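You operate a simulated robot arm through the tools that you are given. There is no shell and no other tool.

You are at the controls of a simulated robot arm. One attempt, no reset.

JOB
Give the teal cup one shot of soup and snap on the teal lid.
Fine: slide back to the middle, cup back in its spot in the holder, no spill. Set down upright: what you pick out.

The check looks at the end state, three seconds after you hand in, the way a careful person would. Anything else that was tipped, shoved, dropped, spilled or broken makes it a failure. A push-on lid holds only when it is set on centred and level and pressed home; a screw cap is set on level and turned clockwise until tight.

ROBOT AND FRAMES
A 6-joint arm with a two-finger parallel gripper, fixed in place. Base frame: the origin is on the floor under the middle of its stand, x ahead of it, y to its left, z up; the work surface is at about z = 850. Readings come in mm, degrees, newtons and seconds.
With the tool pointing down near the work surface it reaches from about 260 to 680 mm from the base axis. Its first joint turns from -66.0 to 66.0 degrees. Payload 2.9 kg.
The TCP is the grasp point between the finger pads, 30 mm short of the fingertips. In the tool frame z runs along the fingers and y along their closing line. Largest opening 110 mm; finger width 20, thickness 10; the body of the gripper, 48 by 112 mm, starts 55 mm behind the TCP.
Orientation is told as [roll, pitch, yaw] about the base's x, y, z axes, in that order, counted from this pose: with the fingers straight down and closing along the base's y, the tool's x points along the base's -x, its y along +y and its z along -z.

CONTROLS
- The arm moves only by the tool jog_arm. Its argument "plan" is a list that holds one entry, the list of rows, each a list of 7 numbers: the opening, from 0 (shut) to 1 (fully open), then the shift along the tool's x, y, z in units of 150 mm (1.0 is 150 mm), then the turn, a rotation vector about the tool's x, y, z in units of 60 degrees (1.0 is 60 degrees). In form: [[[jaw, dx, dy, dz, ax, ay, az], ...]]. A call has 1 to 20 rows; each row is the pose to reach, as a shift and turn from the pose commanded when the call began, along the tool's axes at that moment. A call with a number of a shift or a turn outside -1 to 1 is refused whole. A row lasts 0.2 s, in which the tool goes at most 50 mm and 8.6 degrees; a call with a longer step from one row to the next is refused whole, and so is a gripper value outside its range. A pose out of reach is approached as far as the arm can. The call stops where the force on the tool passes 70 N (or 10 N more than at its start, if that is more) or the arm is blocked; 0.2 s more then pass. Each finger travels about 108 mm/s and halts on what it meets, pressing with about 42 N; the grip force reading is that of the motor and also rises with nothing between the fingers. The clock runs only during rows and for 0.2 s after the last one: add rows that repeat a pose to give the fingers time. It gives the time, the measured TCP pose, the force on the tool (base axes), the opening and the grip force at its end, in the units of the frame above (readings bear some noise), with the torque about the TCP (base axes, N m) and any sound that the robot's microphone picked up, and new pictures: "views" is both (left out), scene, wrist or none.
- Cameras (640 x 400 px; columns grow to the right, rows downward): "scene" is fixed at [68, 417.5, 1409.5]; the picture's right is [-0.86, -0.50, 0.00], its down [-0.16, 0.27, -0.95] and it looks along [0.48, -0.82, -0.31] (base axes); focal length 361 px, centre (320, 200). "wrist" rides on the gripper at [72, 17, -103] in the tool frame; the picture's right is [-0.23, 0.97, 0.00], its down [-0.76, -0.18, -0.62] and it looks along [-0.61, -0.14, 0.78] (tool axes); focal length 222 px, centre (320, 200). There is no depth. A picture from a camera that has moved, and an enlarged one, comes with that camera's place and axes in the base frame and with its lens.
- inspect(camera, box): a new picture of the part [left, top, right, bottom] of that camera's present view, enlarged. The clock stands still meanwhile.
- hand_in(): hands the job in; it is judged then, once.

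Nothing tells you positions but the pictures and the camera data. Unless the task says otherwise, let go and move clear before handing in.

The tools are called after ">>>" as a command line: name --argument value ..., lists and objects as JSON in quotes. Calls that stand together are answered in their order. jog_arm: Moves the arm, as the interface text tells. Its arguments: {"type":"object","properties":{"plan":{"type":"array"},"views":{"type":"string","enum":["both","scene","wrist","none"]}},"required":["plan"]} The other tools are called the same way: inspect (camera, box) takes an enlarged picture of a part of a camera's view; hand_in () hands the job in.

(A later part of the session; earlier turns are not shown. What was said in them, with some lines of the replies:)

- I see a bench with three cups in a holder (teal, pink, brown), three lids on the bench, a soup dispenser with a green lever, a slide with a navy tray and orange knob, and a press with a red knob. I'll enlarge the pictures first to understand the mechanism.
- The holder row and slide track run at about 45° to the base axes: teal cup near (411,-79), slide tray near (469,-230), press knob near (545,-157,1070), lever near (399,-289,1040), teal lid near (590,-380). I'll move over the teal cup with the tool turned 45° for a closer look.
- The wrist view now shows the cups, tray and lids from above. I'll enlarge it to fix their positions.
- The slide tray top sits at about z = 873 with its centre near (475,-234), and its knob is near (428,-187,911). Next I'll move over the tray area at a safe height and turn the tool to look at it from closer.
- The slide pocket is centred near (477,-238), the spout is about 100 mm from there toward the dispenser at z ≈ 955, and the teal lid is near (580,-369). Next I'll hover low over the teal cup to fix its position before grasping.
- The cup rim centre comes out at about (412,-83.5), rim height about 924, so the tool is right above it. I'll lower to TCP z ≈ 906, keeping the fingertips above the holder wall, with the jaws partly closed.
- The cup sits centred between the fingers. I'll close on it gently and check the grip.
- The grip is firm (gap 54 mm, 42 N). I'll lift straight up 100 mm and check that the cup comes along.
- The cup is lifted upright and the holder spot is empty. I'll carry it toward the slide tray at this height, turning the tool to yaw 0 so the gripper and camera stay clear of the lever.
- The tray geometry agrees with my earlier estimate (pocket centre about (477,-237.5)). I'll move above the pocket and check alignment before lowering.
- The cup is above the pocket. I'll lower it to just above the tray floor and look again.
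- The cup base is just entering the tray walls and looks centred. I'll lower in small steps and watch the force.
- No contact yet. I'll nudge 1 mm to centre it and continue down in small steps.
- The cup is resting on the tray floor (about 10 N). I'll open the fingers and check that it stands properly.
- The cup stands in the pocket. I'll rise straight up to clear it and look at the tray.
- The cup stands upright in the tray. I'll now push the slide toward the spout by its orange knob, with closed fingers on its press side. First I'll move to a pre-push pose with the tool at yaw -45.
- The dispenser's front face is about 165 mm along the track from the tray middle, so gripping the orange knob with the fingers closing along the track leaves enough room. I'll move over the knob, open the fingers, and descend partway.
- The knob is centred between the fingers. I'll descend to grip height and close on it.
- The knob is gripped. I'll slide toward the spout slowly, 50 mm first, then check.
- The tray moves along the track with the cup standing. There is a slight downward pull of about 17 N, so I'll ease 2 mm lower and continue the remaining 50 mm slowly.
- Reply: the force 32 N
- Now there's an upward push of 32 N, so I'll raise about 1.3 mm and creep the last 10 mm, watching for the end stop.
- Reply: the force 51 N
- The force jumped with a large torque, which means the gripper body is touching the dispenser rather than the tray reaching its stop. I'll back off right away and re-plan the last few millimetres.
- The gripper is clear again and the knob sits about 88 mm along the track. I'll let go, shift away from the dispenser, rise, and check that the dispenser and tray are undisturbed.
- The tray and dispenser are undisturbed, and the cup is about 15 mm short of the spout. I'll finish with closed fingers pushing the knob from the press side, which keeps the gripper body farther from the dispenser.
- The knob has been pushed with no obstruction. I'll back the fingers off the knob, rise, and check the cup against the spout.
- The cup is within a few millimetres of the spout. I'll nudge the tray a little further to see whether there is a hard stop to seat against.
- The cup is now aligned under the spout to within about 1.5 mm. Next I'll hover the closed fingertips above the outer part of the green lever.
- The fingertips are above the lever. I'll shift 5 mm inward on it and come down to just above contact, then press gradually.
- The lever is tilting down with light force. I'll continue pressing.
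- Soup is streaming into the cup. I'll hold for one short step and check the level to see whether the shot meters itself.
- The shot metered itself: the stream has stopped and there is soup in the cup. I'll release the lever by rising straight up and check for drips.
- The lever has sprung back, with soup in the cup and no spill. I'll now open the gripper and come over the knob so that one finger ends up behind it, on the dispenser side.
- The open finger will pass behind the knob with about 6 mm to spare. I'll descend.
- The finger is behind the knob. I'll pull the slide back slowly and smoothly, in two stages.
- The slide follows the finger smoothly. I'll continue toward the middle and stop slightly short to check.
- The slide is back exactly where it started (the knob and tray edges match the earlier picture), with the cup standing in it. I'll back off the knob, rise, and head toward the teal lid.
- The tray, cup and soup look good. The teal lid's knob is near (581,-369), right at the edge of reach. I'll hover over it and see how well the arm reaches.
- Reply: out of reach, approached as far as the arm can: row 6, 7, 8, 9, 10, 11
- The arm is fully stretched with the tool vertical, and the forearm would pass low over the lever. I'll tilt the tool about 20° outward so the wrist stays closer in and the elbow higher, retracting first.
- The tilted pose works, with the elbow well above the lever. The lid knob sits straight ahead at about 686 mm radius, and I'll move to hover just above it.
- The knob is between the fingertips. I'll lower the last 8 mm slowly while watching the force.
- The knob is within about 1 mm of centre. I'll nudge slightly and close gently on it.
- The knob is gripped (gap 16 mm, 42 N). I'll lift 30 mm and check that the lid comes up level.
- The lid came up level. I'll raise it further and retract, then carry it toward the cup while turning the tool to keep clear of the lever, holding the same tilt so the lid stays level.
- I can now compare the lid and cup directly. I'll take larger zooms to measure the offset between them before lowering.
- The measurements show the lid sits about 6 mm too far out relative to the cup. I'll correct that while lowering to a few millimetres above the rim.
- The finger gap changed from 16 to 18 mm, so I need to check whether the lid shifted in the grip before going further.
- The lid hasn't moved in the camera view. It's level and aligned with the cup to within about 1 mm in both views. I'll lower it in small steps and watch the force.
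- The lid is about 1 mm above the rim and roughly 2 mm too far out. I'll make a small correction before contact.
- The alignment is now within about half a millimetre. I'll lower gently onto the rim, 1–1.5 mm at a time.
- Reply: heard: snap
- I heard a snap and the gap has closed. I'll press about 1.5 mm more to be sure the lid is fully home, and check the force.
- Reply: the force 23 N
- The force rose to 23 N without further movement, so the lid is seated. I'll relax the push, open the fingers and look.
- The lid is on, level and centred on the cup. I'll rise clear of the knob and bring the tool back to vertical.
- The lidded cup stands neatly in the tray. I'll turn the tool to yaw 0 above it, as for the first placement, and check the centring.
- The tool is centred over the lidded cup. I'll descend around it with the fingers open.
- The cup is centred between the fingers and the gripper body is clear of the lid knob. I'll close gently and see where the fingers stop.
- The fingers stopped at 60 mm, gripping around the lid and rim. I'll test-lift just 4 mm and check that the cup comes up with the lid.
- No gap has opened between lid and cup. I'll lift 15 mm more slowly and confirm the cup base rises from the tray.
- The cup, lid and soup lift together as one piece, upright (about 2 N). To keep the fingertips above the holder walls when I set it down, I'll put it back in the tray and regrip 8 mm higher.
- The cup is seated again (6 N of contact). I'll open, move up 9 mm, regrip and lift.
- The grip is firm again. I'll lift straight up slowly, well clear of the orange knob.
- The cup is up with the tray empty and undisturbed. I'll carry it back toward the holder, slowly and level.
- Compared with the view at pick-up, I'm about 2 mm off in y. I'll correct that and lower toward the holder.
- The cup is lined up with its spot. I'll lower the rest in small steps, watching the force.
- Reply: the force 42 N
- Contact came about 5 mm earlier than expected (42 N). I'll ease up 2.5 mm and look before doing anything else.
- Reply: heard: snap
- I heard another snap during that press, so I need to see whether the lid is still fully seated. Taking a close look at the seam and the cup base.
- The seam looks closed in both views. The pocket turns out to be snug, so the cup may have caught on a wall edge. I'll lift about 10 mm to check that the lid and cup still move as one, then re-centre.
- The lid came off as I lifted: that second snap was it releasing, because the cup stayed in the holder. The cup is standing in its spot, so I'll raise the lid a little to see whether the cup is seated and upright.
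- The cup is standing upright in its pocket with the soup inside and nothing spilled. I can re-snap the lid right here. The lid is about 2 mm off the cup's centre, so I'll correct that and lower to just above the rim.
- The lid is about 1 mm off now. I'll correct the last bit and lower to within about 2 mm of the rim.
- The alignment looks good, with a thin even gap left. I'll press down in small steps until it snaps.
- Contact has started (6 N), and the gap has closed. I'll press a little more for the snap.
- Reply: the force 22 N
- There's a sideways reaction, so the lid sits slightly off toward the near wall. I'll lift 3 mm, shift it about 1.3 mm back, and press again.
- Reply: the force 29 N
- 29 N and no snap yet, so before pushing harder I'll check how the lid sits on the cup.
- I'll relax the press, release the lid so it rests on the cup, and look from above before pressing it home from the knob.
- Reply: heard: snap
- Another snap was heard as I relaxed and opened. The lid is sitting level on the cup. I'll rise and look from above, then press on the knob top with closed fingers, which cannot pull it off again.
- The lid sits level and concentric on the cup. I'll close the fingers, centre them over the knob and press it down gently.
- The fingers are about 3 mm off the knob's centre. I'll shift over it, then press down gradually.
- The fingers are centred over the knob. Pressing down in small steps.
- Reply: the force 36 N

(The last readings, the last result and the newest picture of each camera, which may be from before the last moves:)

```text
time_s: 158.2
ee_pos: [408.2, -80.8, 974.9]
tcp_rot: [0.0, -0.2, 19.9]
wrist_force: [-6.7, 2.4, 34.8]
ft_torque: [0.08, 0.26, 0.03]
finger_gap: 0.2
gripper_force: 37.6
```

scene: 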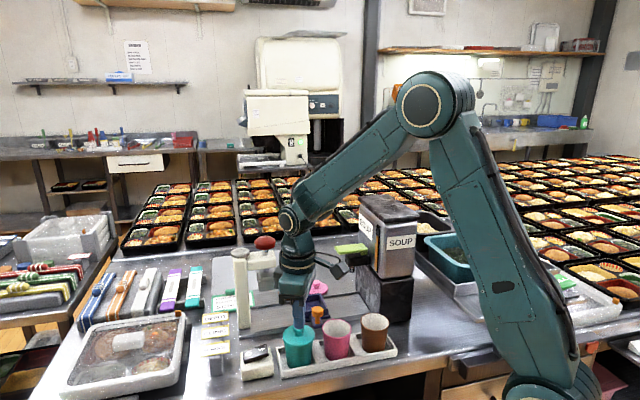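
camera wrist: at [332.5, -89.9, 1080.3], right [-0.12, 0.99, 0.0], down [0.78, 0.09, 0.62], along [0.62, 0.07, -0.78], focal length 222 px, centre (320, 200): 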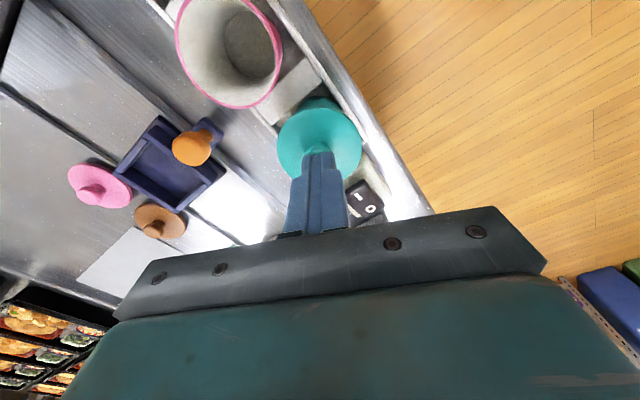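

35 N on the knob with no further movement or snap suggests the lid is already home, but I want to be certain. I'll grip the knob lightly and try a very small lift to see whether the cup follows.

>>> jog_arm --plan '[[[0, 0, 0, -0.03, 0, 0, 0], [0, 0, 0, -0.1, 0, 0, 0], [0.2, 0, 0, -0.1, 0, 0, 0], [0.4, 0, 0, -0.1, 0, 0, 0], [0.42, 0, 0, -0.1, 0, 0, 0], [0.42, 0, 0, -0.04, 0, 0, 0], [0.42, 0, 0, 0.02, 0, 0, 0], [0.42, 0, 0, 0.05, 0, 0, 0], [0.42, 0, 0, 0.05, 0, 0, 0], [0.42, 0, 0, 0.05, 0, 0, 0]]]' --views "both"

>>> inspect --camera "scene" --box '[275, 300, 335, 360]'

>>> inspect --camera "wrist" --box '[250, 90, 390, 200]'

```text
time_s: 160.4
ee_pos: [408.1, -80.4, 964.9]
tcp_rot: [0.0, 0.0, 19.9]
wrist_force: [0.7, 0.5, 0.9]
ft_torque: [-0.02, 0.0, -0.02]
finger_gap: 46.4
gripper_force: 0.1
camera wrist: at [333.5, -89.2, 1068.5], right [-0.12, 0.99, 0.0], down [0.78, 0.09, 0.62], along [0.62, 0.07, -0.78], focal length 222 px, centre (320, 200)
```

scene: 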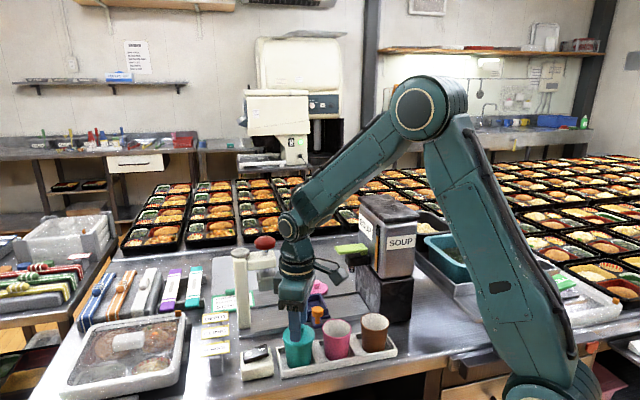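
wrist: 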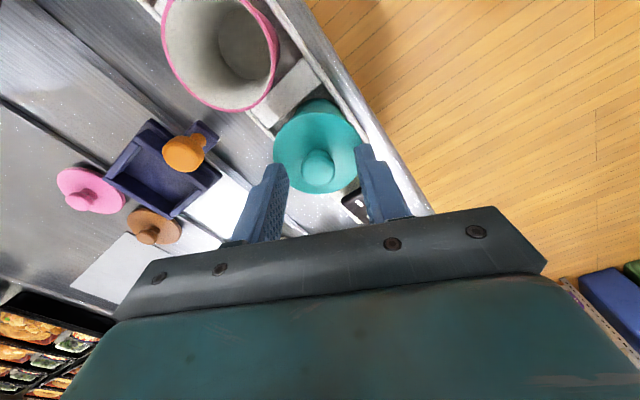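

```text
6.67 times, centred on (305, 330) of scene
camera zoom: at [68.0, 417.5, 1409.5], right [-0.86, -0.5, 0.0], down [-0.16, 0.27, -0.95], along [0.48, -0.82, -0.31], focal length 2409 px, centre (420, -667)
```

zoom: 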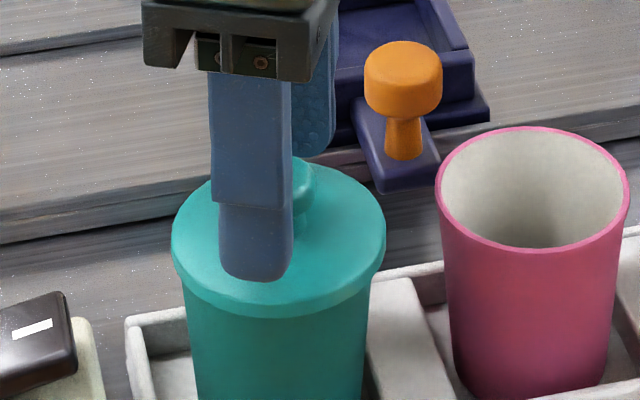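

```text
3.64 times, centred on (320, 145) of wrist
camera zoom: at [333.5, -89.2, 1068.5], right [-0.12, 0.99, 0.0], down [0.78, 0.09, 0.62], along [0.62, 0.07, -0.78], focal length 808 px, centre (320, 400)
```

zoom: 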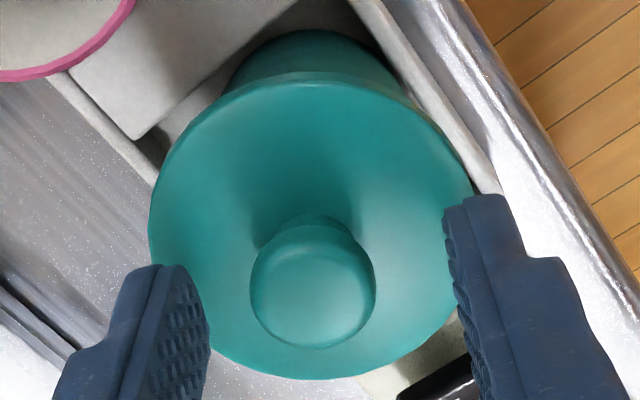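

>>> jog_arm --plan '[[[0.42, 0, 0, 0.013, 0, 0, 0], [0.38, 0, 0, 0.013, 0, 0, 0], [0.34, 0, 0, 0.013, 0, 0, 0], [0.3, 0, 0, 0.013, 0, 0, 0], [0.27, 0, 0, 0.013, 0, 0, 0], [0.24, 0, 0, 0.013, 0, 0, 0], [0.21, 0, 0, 0.013, 0, 0, 0], [0.18, 0, 0, 0.013, 0, 0, 0], [0.15, 0, 0, 0.013, 0, 0, 0], [0.1, 0, 0, 0.013, 0, 0, 0], [0.1, 0, 0, 0.013, 0, 0, 0]]]' --views "none"

```text
time_s: 162.8
ee_pos: [407.2, -81.4, 963.9]
tcp_rot: [-0.1, 0.0, 20.0]
wrist_force: [0.2, -0.3, 0.5]
ft_torque: [0.03, 0.03, 0.03]
finger_gap: 14.3
gripper_force: 42.0
```

The knob is gripped. I'll lift in 1.5 mm steps, watching force and sound.

>>> jog_arm --plan '[[[0.1, 0, 0, -0.005, 0, 0, 0], [0.1, 0, 0, -0.01, 0, 0, 0], [0.1, 0, 0, -0.01, 0, 0, 0]]]' --views "none"

```text
time_s: 163.6
ee_pos: [407.4, -80.4, 965.2]
tcp_rot: [0.0, 0.0, 20.0]
wrist_force: [0.4, -0.4, 0.1]
ft_torque: [-0.03, -0.07, 0.0]
finger_gap: 14.4
gripper_force: 41.7
```

>>> jog_arm --plan '[[[0.1, 0, 0, -0.007, 0, 0, 0], [0.1, 0, 0, -0.014, 0, 0, 0], [0.1, 0, 0, -0.014, 0, 0, 0]]]' --views "both"

>>> inspect --camera "scene" --box '[280, 320, 330, 370]'

>>> inspect --camera "wrist" --box '[260, 90, 380, 180]'

```text
time_s: 164.4
ee_pos: [407.3, -80.6, 968.5]
tcp_rot: [0.1, 0.1, 20.0]
wrist_force: [-0.5, -0.6, -1.0]
ft_torque: [-0.01, -0.02, -0.02]
finger_gap: 17.8
gripper_force: 41.7
camera wrist: at [332.9, -89.6, 1071.0], right [-0.12, 0.99, 0.0], down [0.78, 0.09, 0.62], along [0.62, 0.07, -0.78], focal length 222 px, centre (320, 200)
```

scene: 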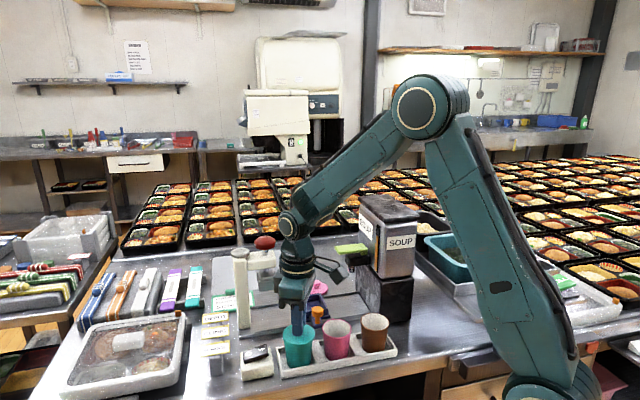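
wrist: 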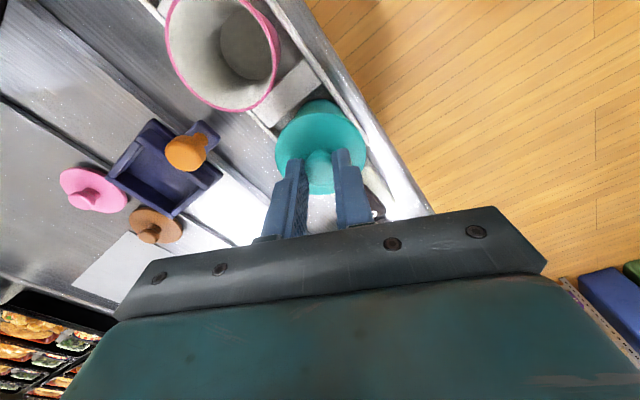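

```text
8.00 times, centred on (305, 345) of scene
camera zoom: at [68.0, 417.5, 1409.5], right [-0.86, -0.5, 0.0], down [-0.16, 0.27, -0.95], along [0.48, -0.82, -0.31], focal length 2891 px, centre (440, -960)
```

zoom: 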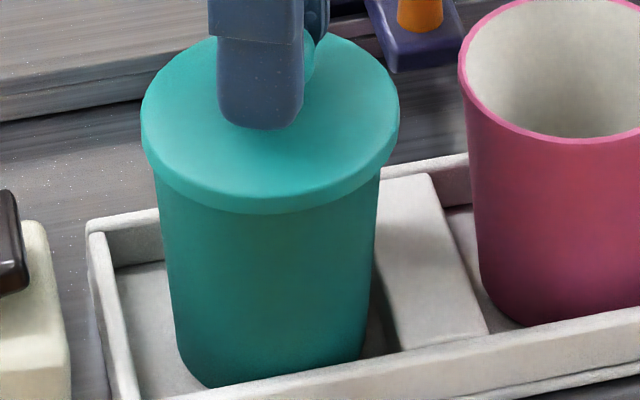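

```text
4.44 times, centred on (320, 135) of wrist
camera zoom: at [332.9, -89.6, 1071.0], right [-0.12, 0.99, 0.0], down [0.78, 0.09, 0.62], along [0.62, 0.07, -0.78], focal length 987 px, centre (320, 489)
```

zoom: 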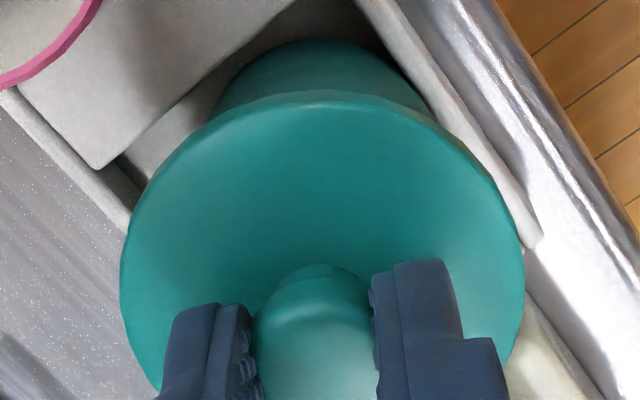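

>>> inspect --camera "scene" --box '[280, 335, 320, 360]'

>>> inspect --camera "scene" --box '[280, 355, 320, 380]'

```text
16.00 times, centred on (300, 348) of scene
camera zoom: at [68.0, 417.5, 1409.5], right [-0.86, -0.5, 0.0], down [-0.16, 0.27, -0.95], along [0.48, -0.82, -0.31], focal length 5782 px, centre (640, -2160)
```

zoom: 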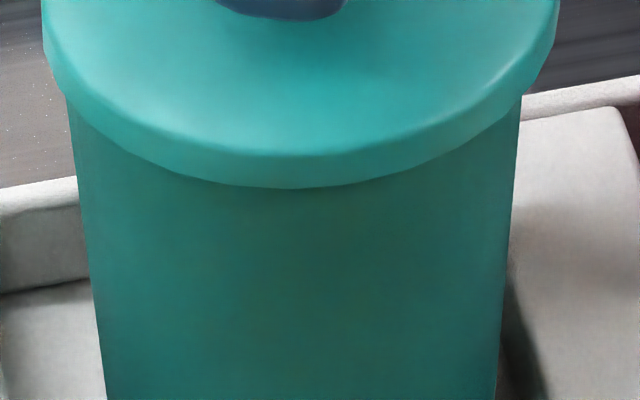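

```text
16.00 times, centred on (300, 368) of scene
camera zoom: at [68.0, 417.5, 1409.5], right [-0.86, -0.5, 0.0], down [-0.16, 0.27, -0.95], along [0.48, -0.82, -0.31], focal length 5782 px, centre (640, -2480)
```

zoom: 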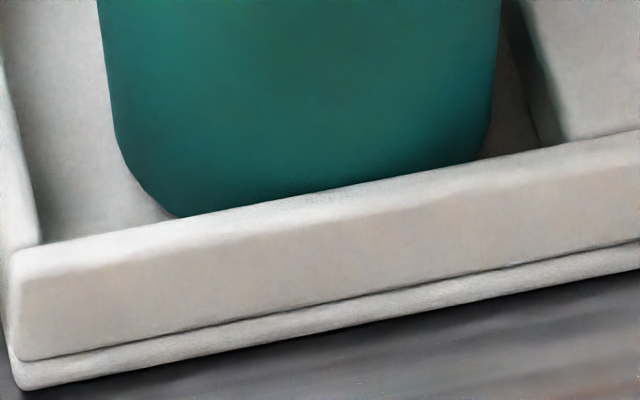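

The seam is still closed after 3.6 mm of commanded lift. I'll go 3 mm further to see whether the cup rises with the lid.

>>> jog_arm --plan '[[[0.1, 0, 0, -0.007, 0, 0, 0], [0.1, 0, 0, -0.014, 0, 0, 0], [0.1, 0, 0, -0.02, 0, 0, 0], [0.1, 0, 0, -0.02, 0, 0, 0]]]' --views "scene"

>>> inspect --camera "scene" --box '[280, 335, 320, 360]'

>>> inspect --camera "scene" --box '[280, 355, 320, 380]'

>>> inspect --camera "wrist" --box '[260, 90, 380, 180]'

```text
time_s: 165.4
ee_pos: [406.4, -81.9, 970.1]
tcp_rot: [-0.1, -0.1, 19.9]
wrist_force: [0.0, 0.4, -1.1]
ft_torque: [0.03, -0.02, -0.06]
finger_gap: 17.8
gripper_force: 41.9
```

scene: 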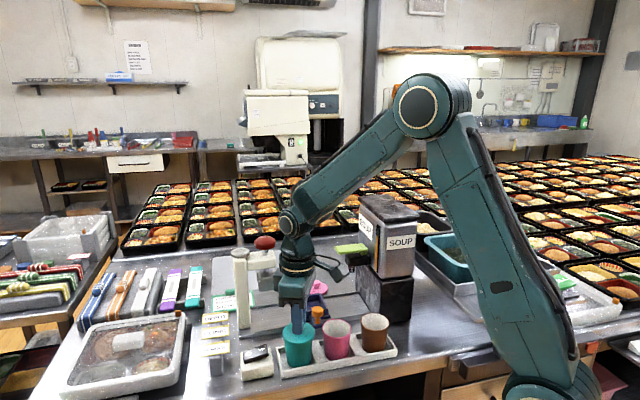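

```text
16.00 times, centred on (300, 348) of scene
camera zoom: at [68.0, 417.5, 1409.5], right [-0.86, -0.5, 0.0], down [-0.16, 0.27, -0.95], along [0.48, -0.82, -0.31], focal length 5782 px, centre (640, -2160)
```

zoom: 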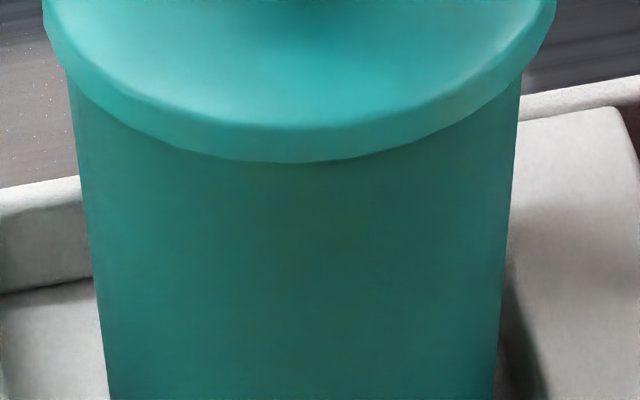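

```text
16.00 times, centred on (300, 368) of scene
camera zoom: at [68.0, 417.5, 1409.5], right [-0.86, -0.5, 0.0], down [-0.16, 0.27, -0.95], along [0.48, -0.82, -0.31], focal length 5782 px, centre (640, -2480)
```

zoom: 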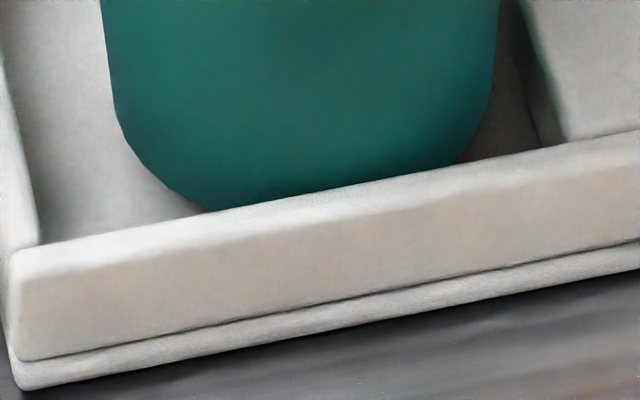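

```text
4.44 times, centred on (320, 135) of wrist
camera zoom: at [332.9, -89.9, 1074.5], right [-0.12, 0.99, 0.0], down [0.78, 0.09, 0.62], along [0.62, 0.07, -0.78], focal length 987 px, centre (320, 489)
```

zoom: 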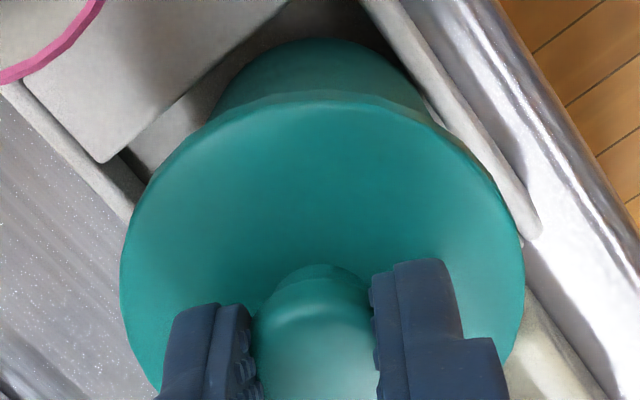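

The cup rises with the lid and the seam stays closed, so the lid is firmly on. While it hangs just off the floor I'll centre it in its pocket (about 4 mm), then set it down gently.

>>> jog_arm --plan '[[[0.1, -0.006, -0.0044, 0, 0, 0, 0], [0.1, -0.012, -0.0088, 0, 0, 0, 0], [0.1, -0.018, -0.0132, 0, 0, 0, 0], [0.1, -0.0237, -0.0176, 0, 0, 0, 0], [0.1, -0.0237, -0.0176, 0, 0, 0, 0], [0.1, -0.0237, -0.0176, 0, 0, 0, 0]]]' --views "both"

>>> inspect --camera "scene" --box '[265, 315, 345, 385]'

>>> inspect --camera "wrist" --box '[260, 70, 380, 170]'

```text
time_s: 166.8
ee_pos: [410.4, -80.7, 970.5]
tcp_rot: [0.0, 0.0, 20.0]
wrist_force: [-0.6, -0.4, -1.3]
ft_torque: [0.02, -0.03, -0.01]
finger_gap: 17.9
gripper_force: 42.4
camera wrist: at [336.7, -90.6, 1073.6], right [-0.12, 0.99, 0.0], down [0.78, 0.09, 0.62], along [0.62, 0.07, -0.78], focal length 222 px, centre (320, 200)
```

scene: 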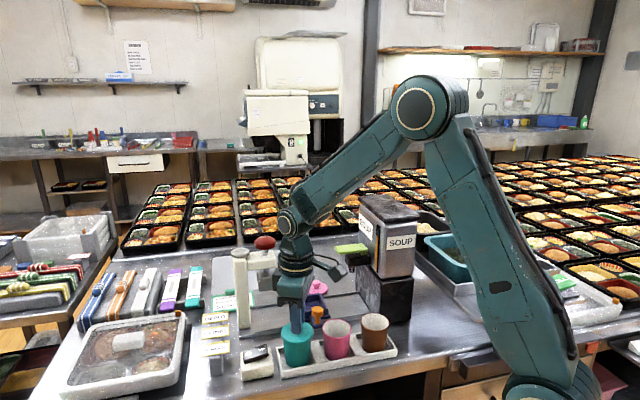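
wrist: 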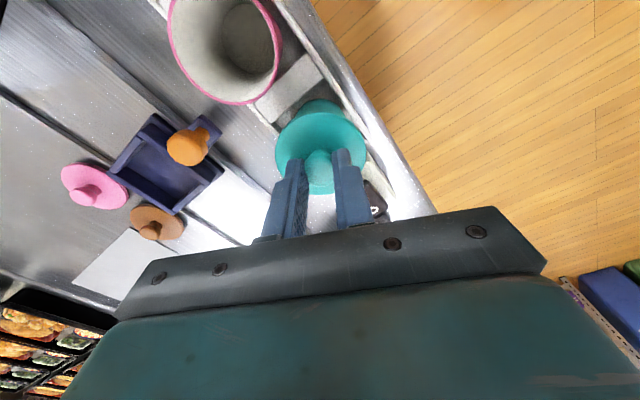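

```text
5.71 times, centred on (305, 350) of scene
camera zoom: at [68.0, 417.5, 1409.5], right [-0.86, -0.5, 0.0], down [-0.16, 0.27, -0.95], along [0.48, -0.82, -0.31], focal length 2065 px, centre (406, -657)
```

zoom: 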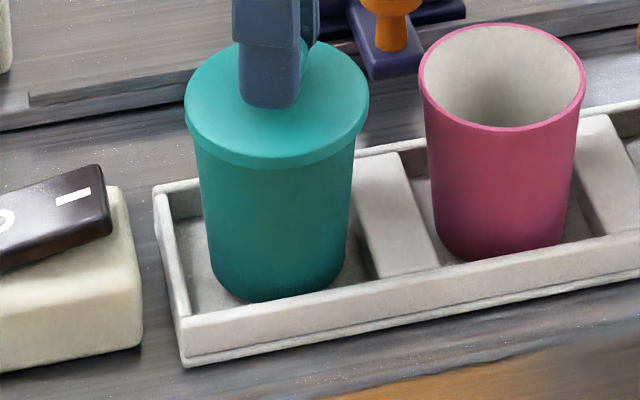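

```text
4.00 times, centred on (320, 120) of wrist
camera zoom: at [336.7, -90.6, 1073.6], right [-0.12, 0.99, 0.0], down [0.78, 0.09, 0.62], along [0.62, 0.07, -0.78], focal length 888 px, centre (320, 520)
```

zoom: 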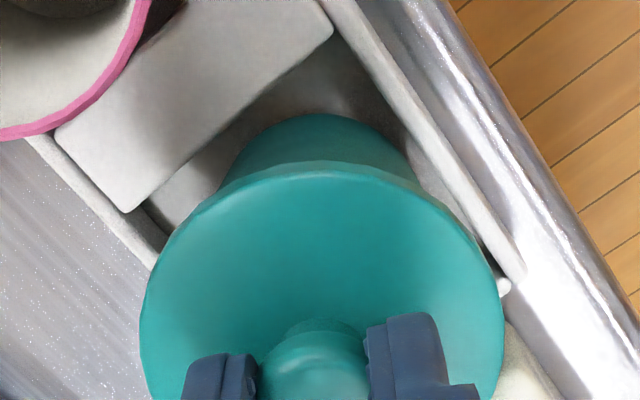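

The cup is now nicely centred in its pocket and hanging upright. Lowering gently to the floor of the holder.

>>> jog_arm --plan '[[[0.1, 0, 0, 0.007, 0, 0, 0], [0.1, 0, 0, 0.014, 0, 0, 0], [0.1, 0, 0, 0.02, 0, 0, 0], [0.1, 0, 0, 0.02, 0, 0, 0]]]' --views "none"

```text
time_s: 167.8
ee_pos: [410.4, -81.4, 967.5]
tcp_rot: [0.0, 0.1, 20.0]
wrist_force: [0.1, 0.4, -1.3]
ft_torque: [-0.01, 0.01, 0.03]
finger_gap: 17.8
gripper_force: 42.3
```

>>> jog_arm --plan '[[[0.1, 0, 0, 0.004, 0, 0, 0], [0.1, 0, 0, 0.008, 0, 0, 0], [0.1, 0, 0, 0.008, 0, 0, 0]]]' --views "none"

```text
time_s: 168.6
ee_pos: [410.7, -82.1, 967.1]
tcp_rot: [0.0, 0.0, 20.0]
wrist_force: [-0.1, -0.9, -0.7]
ft_torque: [-0.02, 0.03, -0.02]
finger_gap: 18.1
gripper_force: 41.9
```

>>> jog_arm --plan '[[[0.1, 0, 0, 0.004, 0, 0, 0], [0.1, 0, 0, 0.007, 0, 0, 0], [0.1, 0, 0, 0.007, 0, 0, 0]]]' --views "scene"

>>> inspect --camera "scene" --box '[265, 315, 345, 385]'

```text
time_s: 169.4
ee_pos: [409.2, -80.0, 965.6]
tcp_rot: [0.0, -0.1, 19.9]
wrist_force: [-0.2, 1.1, -1.3]
ft_torque: [0.0, -0.01, 0.0]
finger_gap: 18.0
gripper_force: 41.8
```

scene: 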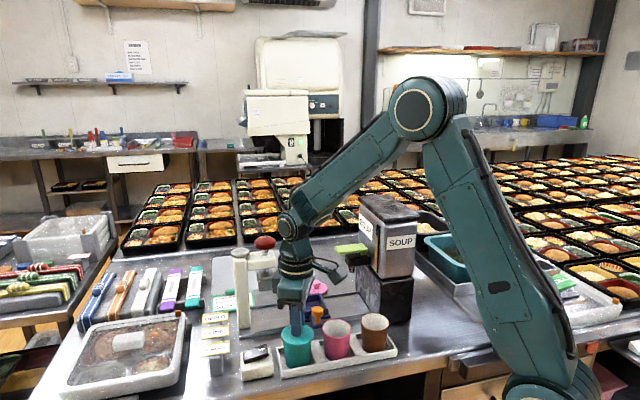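

```text
5.71 times, centred on (305, 350) of scene
camera zoom: at [68.0, 417.5, 1409.5], right [-0.86, -0.5, 0.0], down [-0.16, 0.27, -0.95], along [0.48, -0.82, -0.31], focal length 2065 px, centre (406, -657)
```

zoom: 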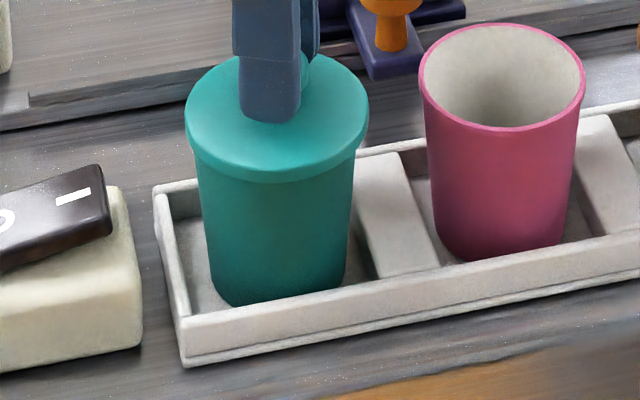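

>>> jog_arm --plan '[[[0.1, 0, 0, 0.004, 0, 0, 0], [0.1, 0, 0, 0.007, 0, 0, 0], [0.1, 0, 0, 0.007, 0, 0, 0]]]' --views "none"

```text
time_s: 170.2
ee_pos: [410.0, -80.8, 965.1]
tcp_rot: [0.0, 0.0, 20.1]
wrist_force: [-1.1, 0.5, 5.0]
ft_torque: [-0.03, 0.06, 0.0]
finger_gap: 17.9
gripper_force: 41.8
```

The cup is on the holder floor (5 N). I'll relax slightly, open the fingers, and rise clear.

>>> jog_arm --plan '[[[0.1, 0, 0, -0.003, 0, 0, 0], [0.2, 0, 0, -0.003, 0, 0, 0], [0.27, 0, 0, -0.003, 0, 0, 0], [0.34, 0, 0, -0.003, 0, 0, 0], [0.42, 0, 0, -0.003, 0, 0, 0], [0.42, 0, 0, -0.003, 0, 0, 0], [0.42, 0, 0, -0.05, 0, 0, 0], [0.42, 0, 0, -0.12, 0, 0, 0], [0.42, 0, 0, -0.2, 0, 0, 0], [0.42, 0, 0, -0.3, 0, 0, 0], [0.42, 0, 0, -0.4, 0, 0, 0], [0.42, 0, 0, -0.4, 0, 0, 0], [0.42, 0, 0, -0.4, 0, 0, 0]]]' --views "both"

>>> inspect --camera "scene" --box '[265, 315, 345, 385]'

>>> inspect --camera "wrist" --box '[250, 60, 390, 170]'

>>> inspect --camera "scene" --box '[280, 330, 320, 355]'

```text
time_s: 173.0
ee_pos: [412.0, -81.8, 1025.2]
tcp_rot: [-0.1, 0.0, 20.0]
wrist_force: [0.0, 0.7, 0.5]
ft_torque: [-0.02, -0.01, 0.0]
finger_gap: 46.1
gripper_force: 0.1
camera wrist: at [337.7, -90.9, 1128.9], right [-0.12, 0.99, 0.0], down [0.78, 0.09, 0.62], along [0.62, 0.07, -0.78], focal length 222 px, centre (320, 200)
```

scene: 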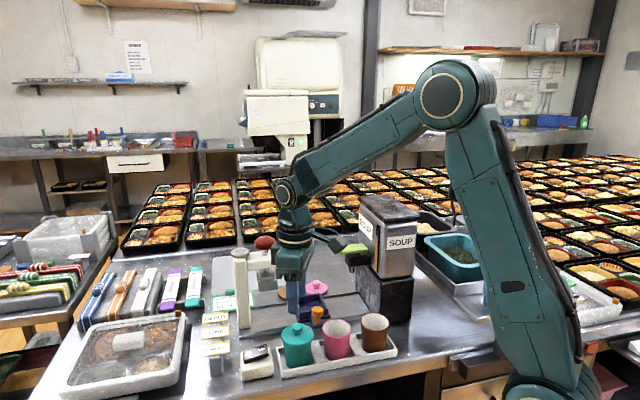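
wrist: 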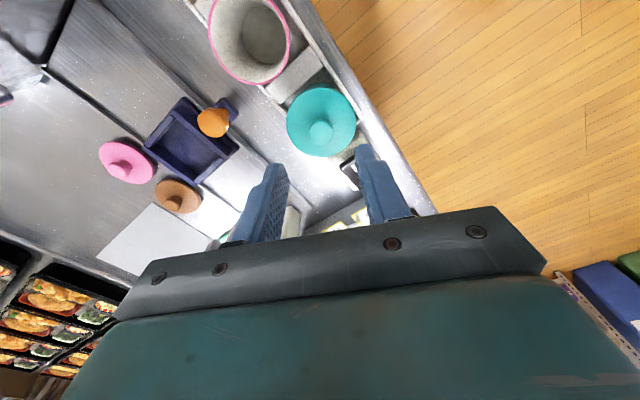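

```text
5.71 times, centred on (305, 350) of scene
camera zoom: at [68.0, 417.5, 1409.5], right [-0.86, -0.5, 0.0], down [-0.16, 0.27, -0.95], along [0.48, -0.82, -0.31], focal length 2065 px, centre (406, -657)
```

zoom: 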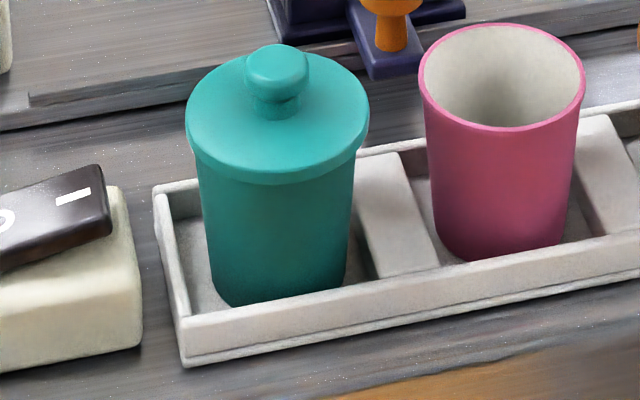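

```text
3.64 times, centred on (320, 115) of wrist
camera zoom: at [337.7, -90.9, 1128.9], right [-0.12, 0.99, 0.0], down [0.78, 0.09, 0.62], along [0.62, 0.07, -0.78], focal length 808 px, centre (320, 509)
```

zoom: 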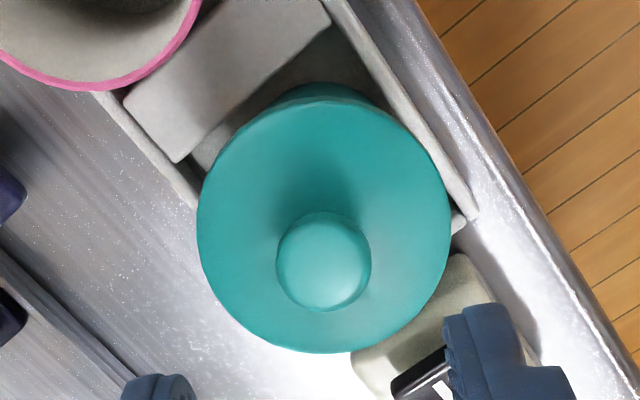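

```text
16.00 times, centred on (300, 342) of scene
camera zoom: at [68.0, 417.5, 1409.5], right [-0.86, -0.5, 0.0], down [-0.16, 0.27, -0.95], along [0.48, -0.82, -0.31], focal length 5782 px, centre (640, -2080)
```

zoom: 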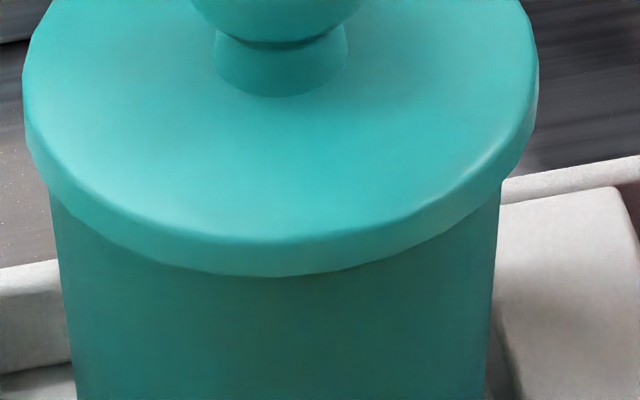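

The lidded cup stands centred in its holder spot with the lid level and the seam closed. I'll move the arm up and clear, then check the whole bench.

>>> jog_arm --plan '[[[0.42, 0, 0, -0.12, 0, 0, 0], [0.42, 0, 0, -0.28, 0, 0, 0], [0.42, 0, 0, -0.45, 0, 0, 0], [0.42, 0, 0, -0.62, 0, 0, 0], [0.42, 0, 0, -0.78, 0, 0, 0], [0.42, 0, 0, -0.92, 0, 0, 0], [0.42, 0, 0, -1.0, 0, 0, 0], [0.42, 0, 0, -1.0, 0, 0, 0]]]' --views "both"

>>> inspect --camera "scene" --box '[220, 230, 420, 390]'

>>> inspect --camera "wrist" --box '[0, 0, 400, 220]'

>>> inspect --camera "scene" --box '[280, 250, 400, 350]'

```text
time_s: 174.8
ee_pos: [412.6, -80.3, 1174.7]
tcp_rot: [0.0, -0.1, 20.0]
wrist_force: [0.5, -0.9, 0.4]
ft_torque: [0.0, 0.0, -0.01]
finger_gap: 46.0
gripper_force: 0.0
camera wrist: at [338.3, -90.3, 1278.3], right [-0.12, 0.99, 0.0], down [0.78, 0.09, 0.62], along [0.62, 0.07, -0.78], focal length 222 px, centre (320, 200)
```

scene: 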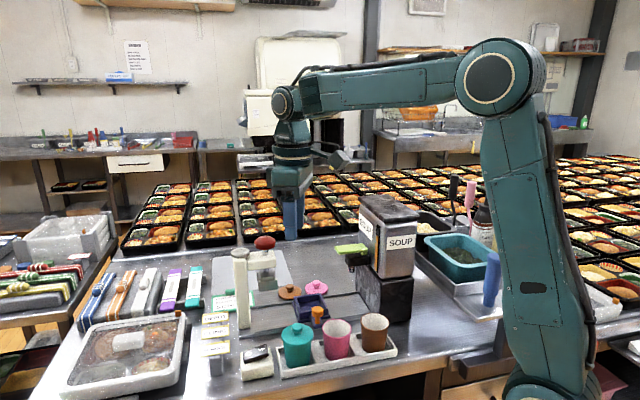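
wrist: 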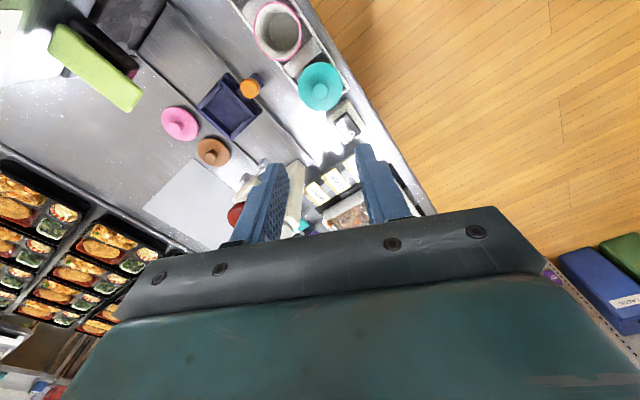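

```text
2.50 times, centred on (320, 310) of scene
camera zoom: at [68.0, 417.5, 1409.5], right [-0.86, -0.5, 0.0], down [-0.16, 0.27, -0.95], along [0.48, -0.82, -0.31], focal length 903 px, centre (320, -75)
```

zoom: 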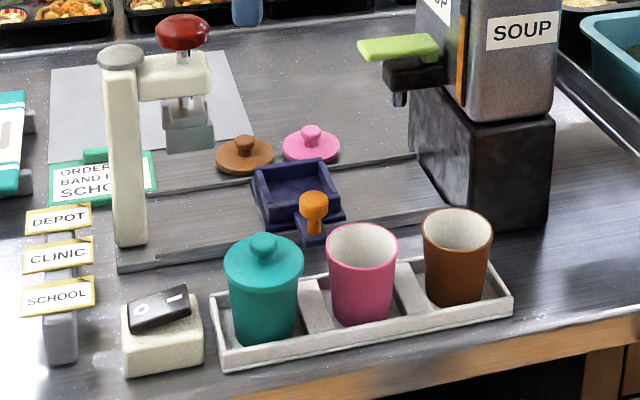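

```text
1.60 times, centred on (200, 110) of wrist
camera zoom: at [338.3, -90.3, 1278.3], right [-0.12, 0.99, 0.0], down [0.78, 0.09, 0.62], along [0.62, 0.07, -0.78], focal length 355 px, centre (512, 344)
```

zoom: 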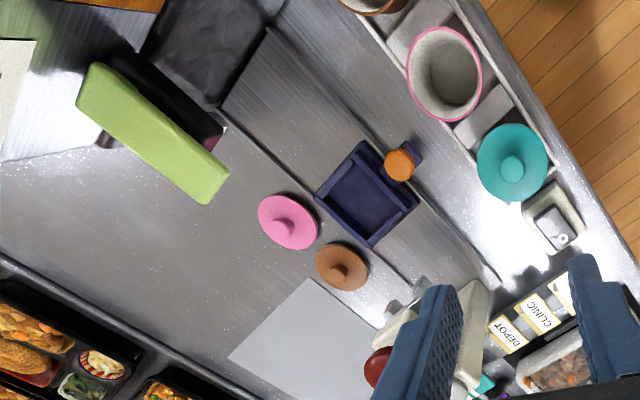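

```text
4.00 times, centred on (340, 300) of scene
camera zoom: at [68.0, 417.5, 1409.5], right [-0.86, -0.5, 0.0], down [-0.16, 0.27, -0.95], along [0.48, -0.82, -0.31], focal length 1446 px, centre (240, -200)
```

zoom: 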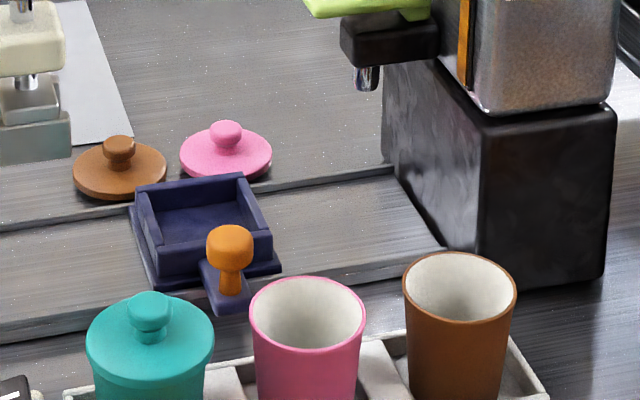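

Everything checks out. The lidded teal cup is upright in its spot, and the slide is exactly at its starting middle position. The other cups and lids are undisturbed, nothing is spilled, and the arm is clear, so I'm handing in.

>>> hand_in

```text
The job is handed in.
```

The job is handed in. The teal cup has one shot of soup, the teal lid is snapped on, and the cup is back upright in its spot in the holder.

- **Soup:** I pressed the lever once. The shot stopped by itself and all of it went into the cup.
- **Lid:** It came off once, when I pressed the cup too hard into the holder with the lid still in the gripper. I snapped it back on there. A small test lift raised the cup with it and the seam stayed closed.
- **Slide:** It is back in the middle, and its position in the picture matches the one at the start.
- **Dispenser bump:** The gripper body touched the dispenser with about 48 N while I was moving the slide. I backed off, and the dispenser had not moved.
- **Everything else:** The final pictures show no spill. The other cups and lids are where they were, and the arm is clear.
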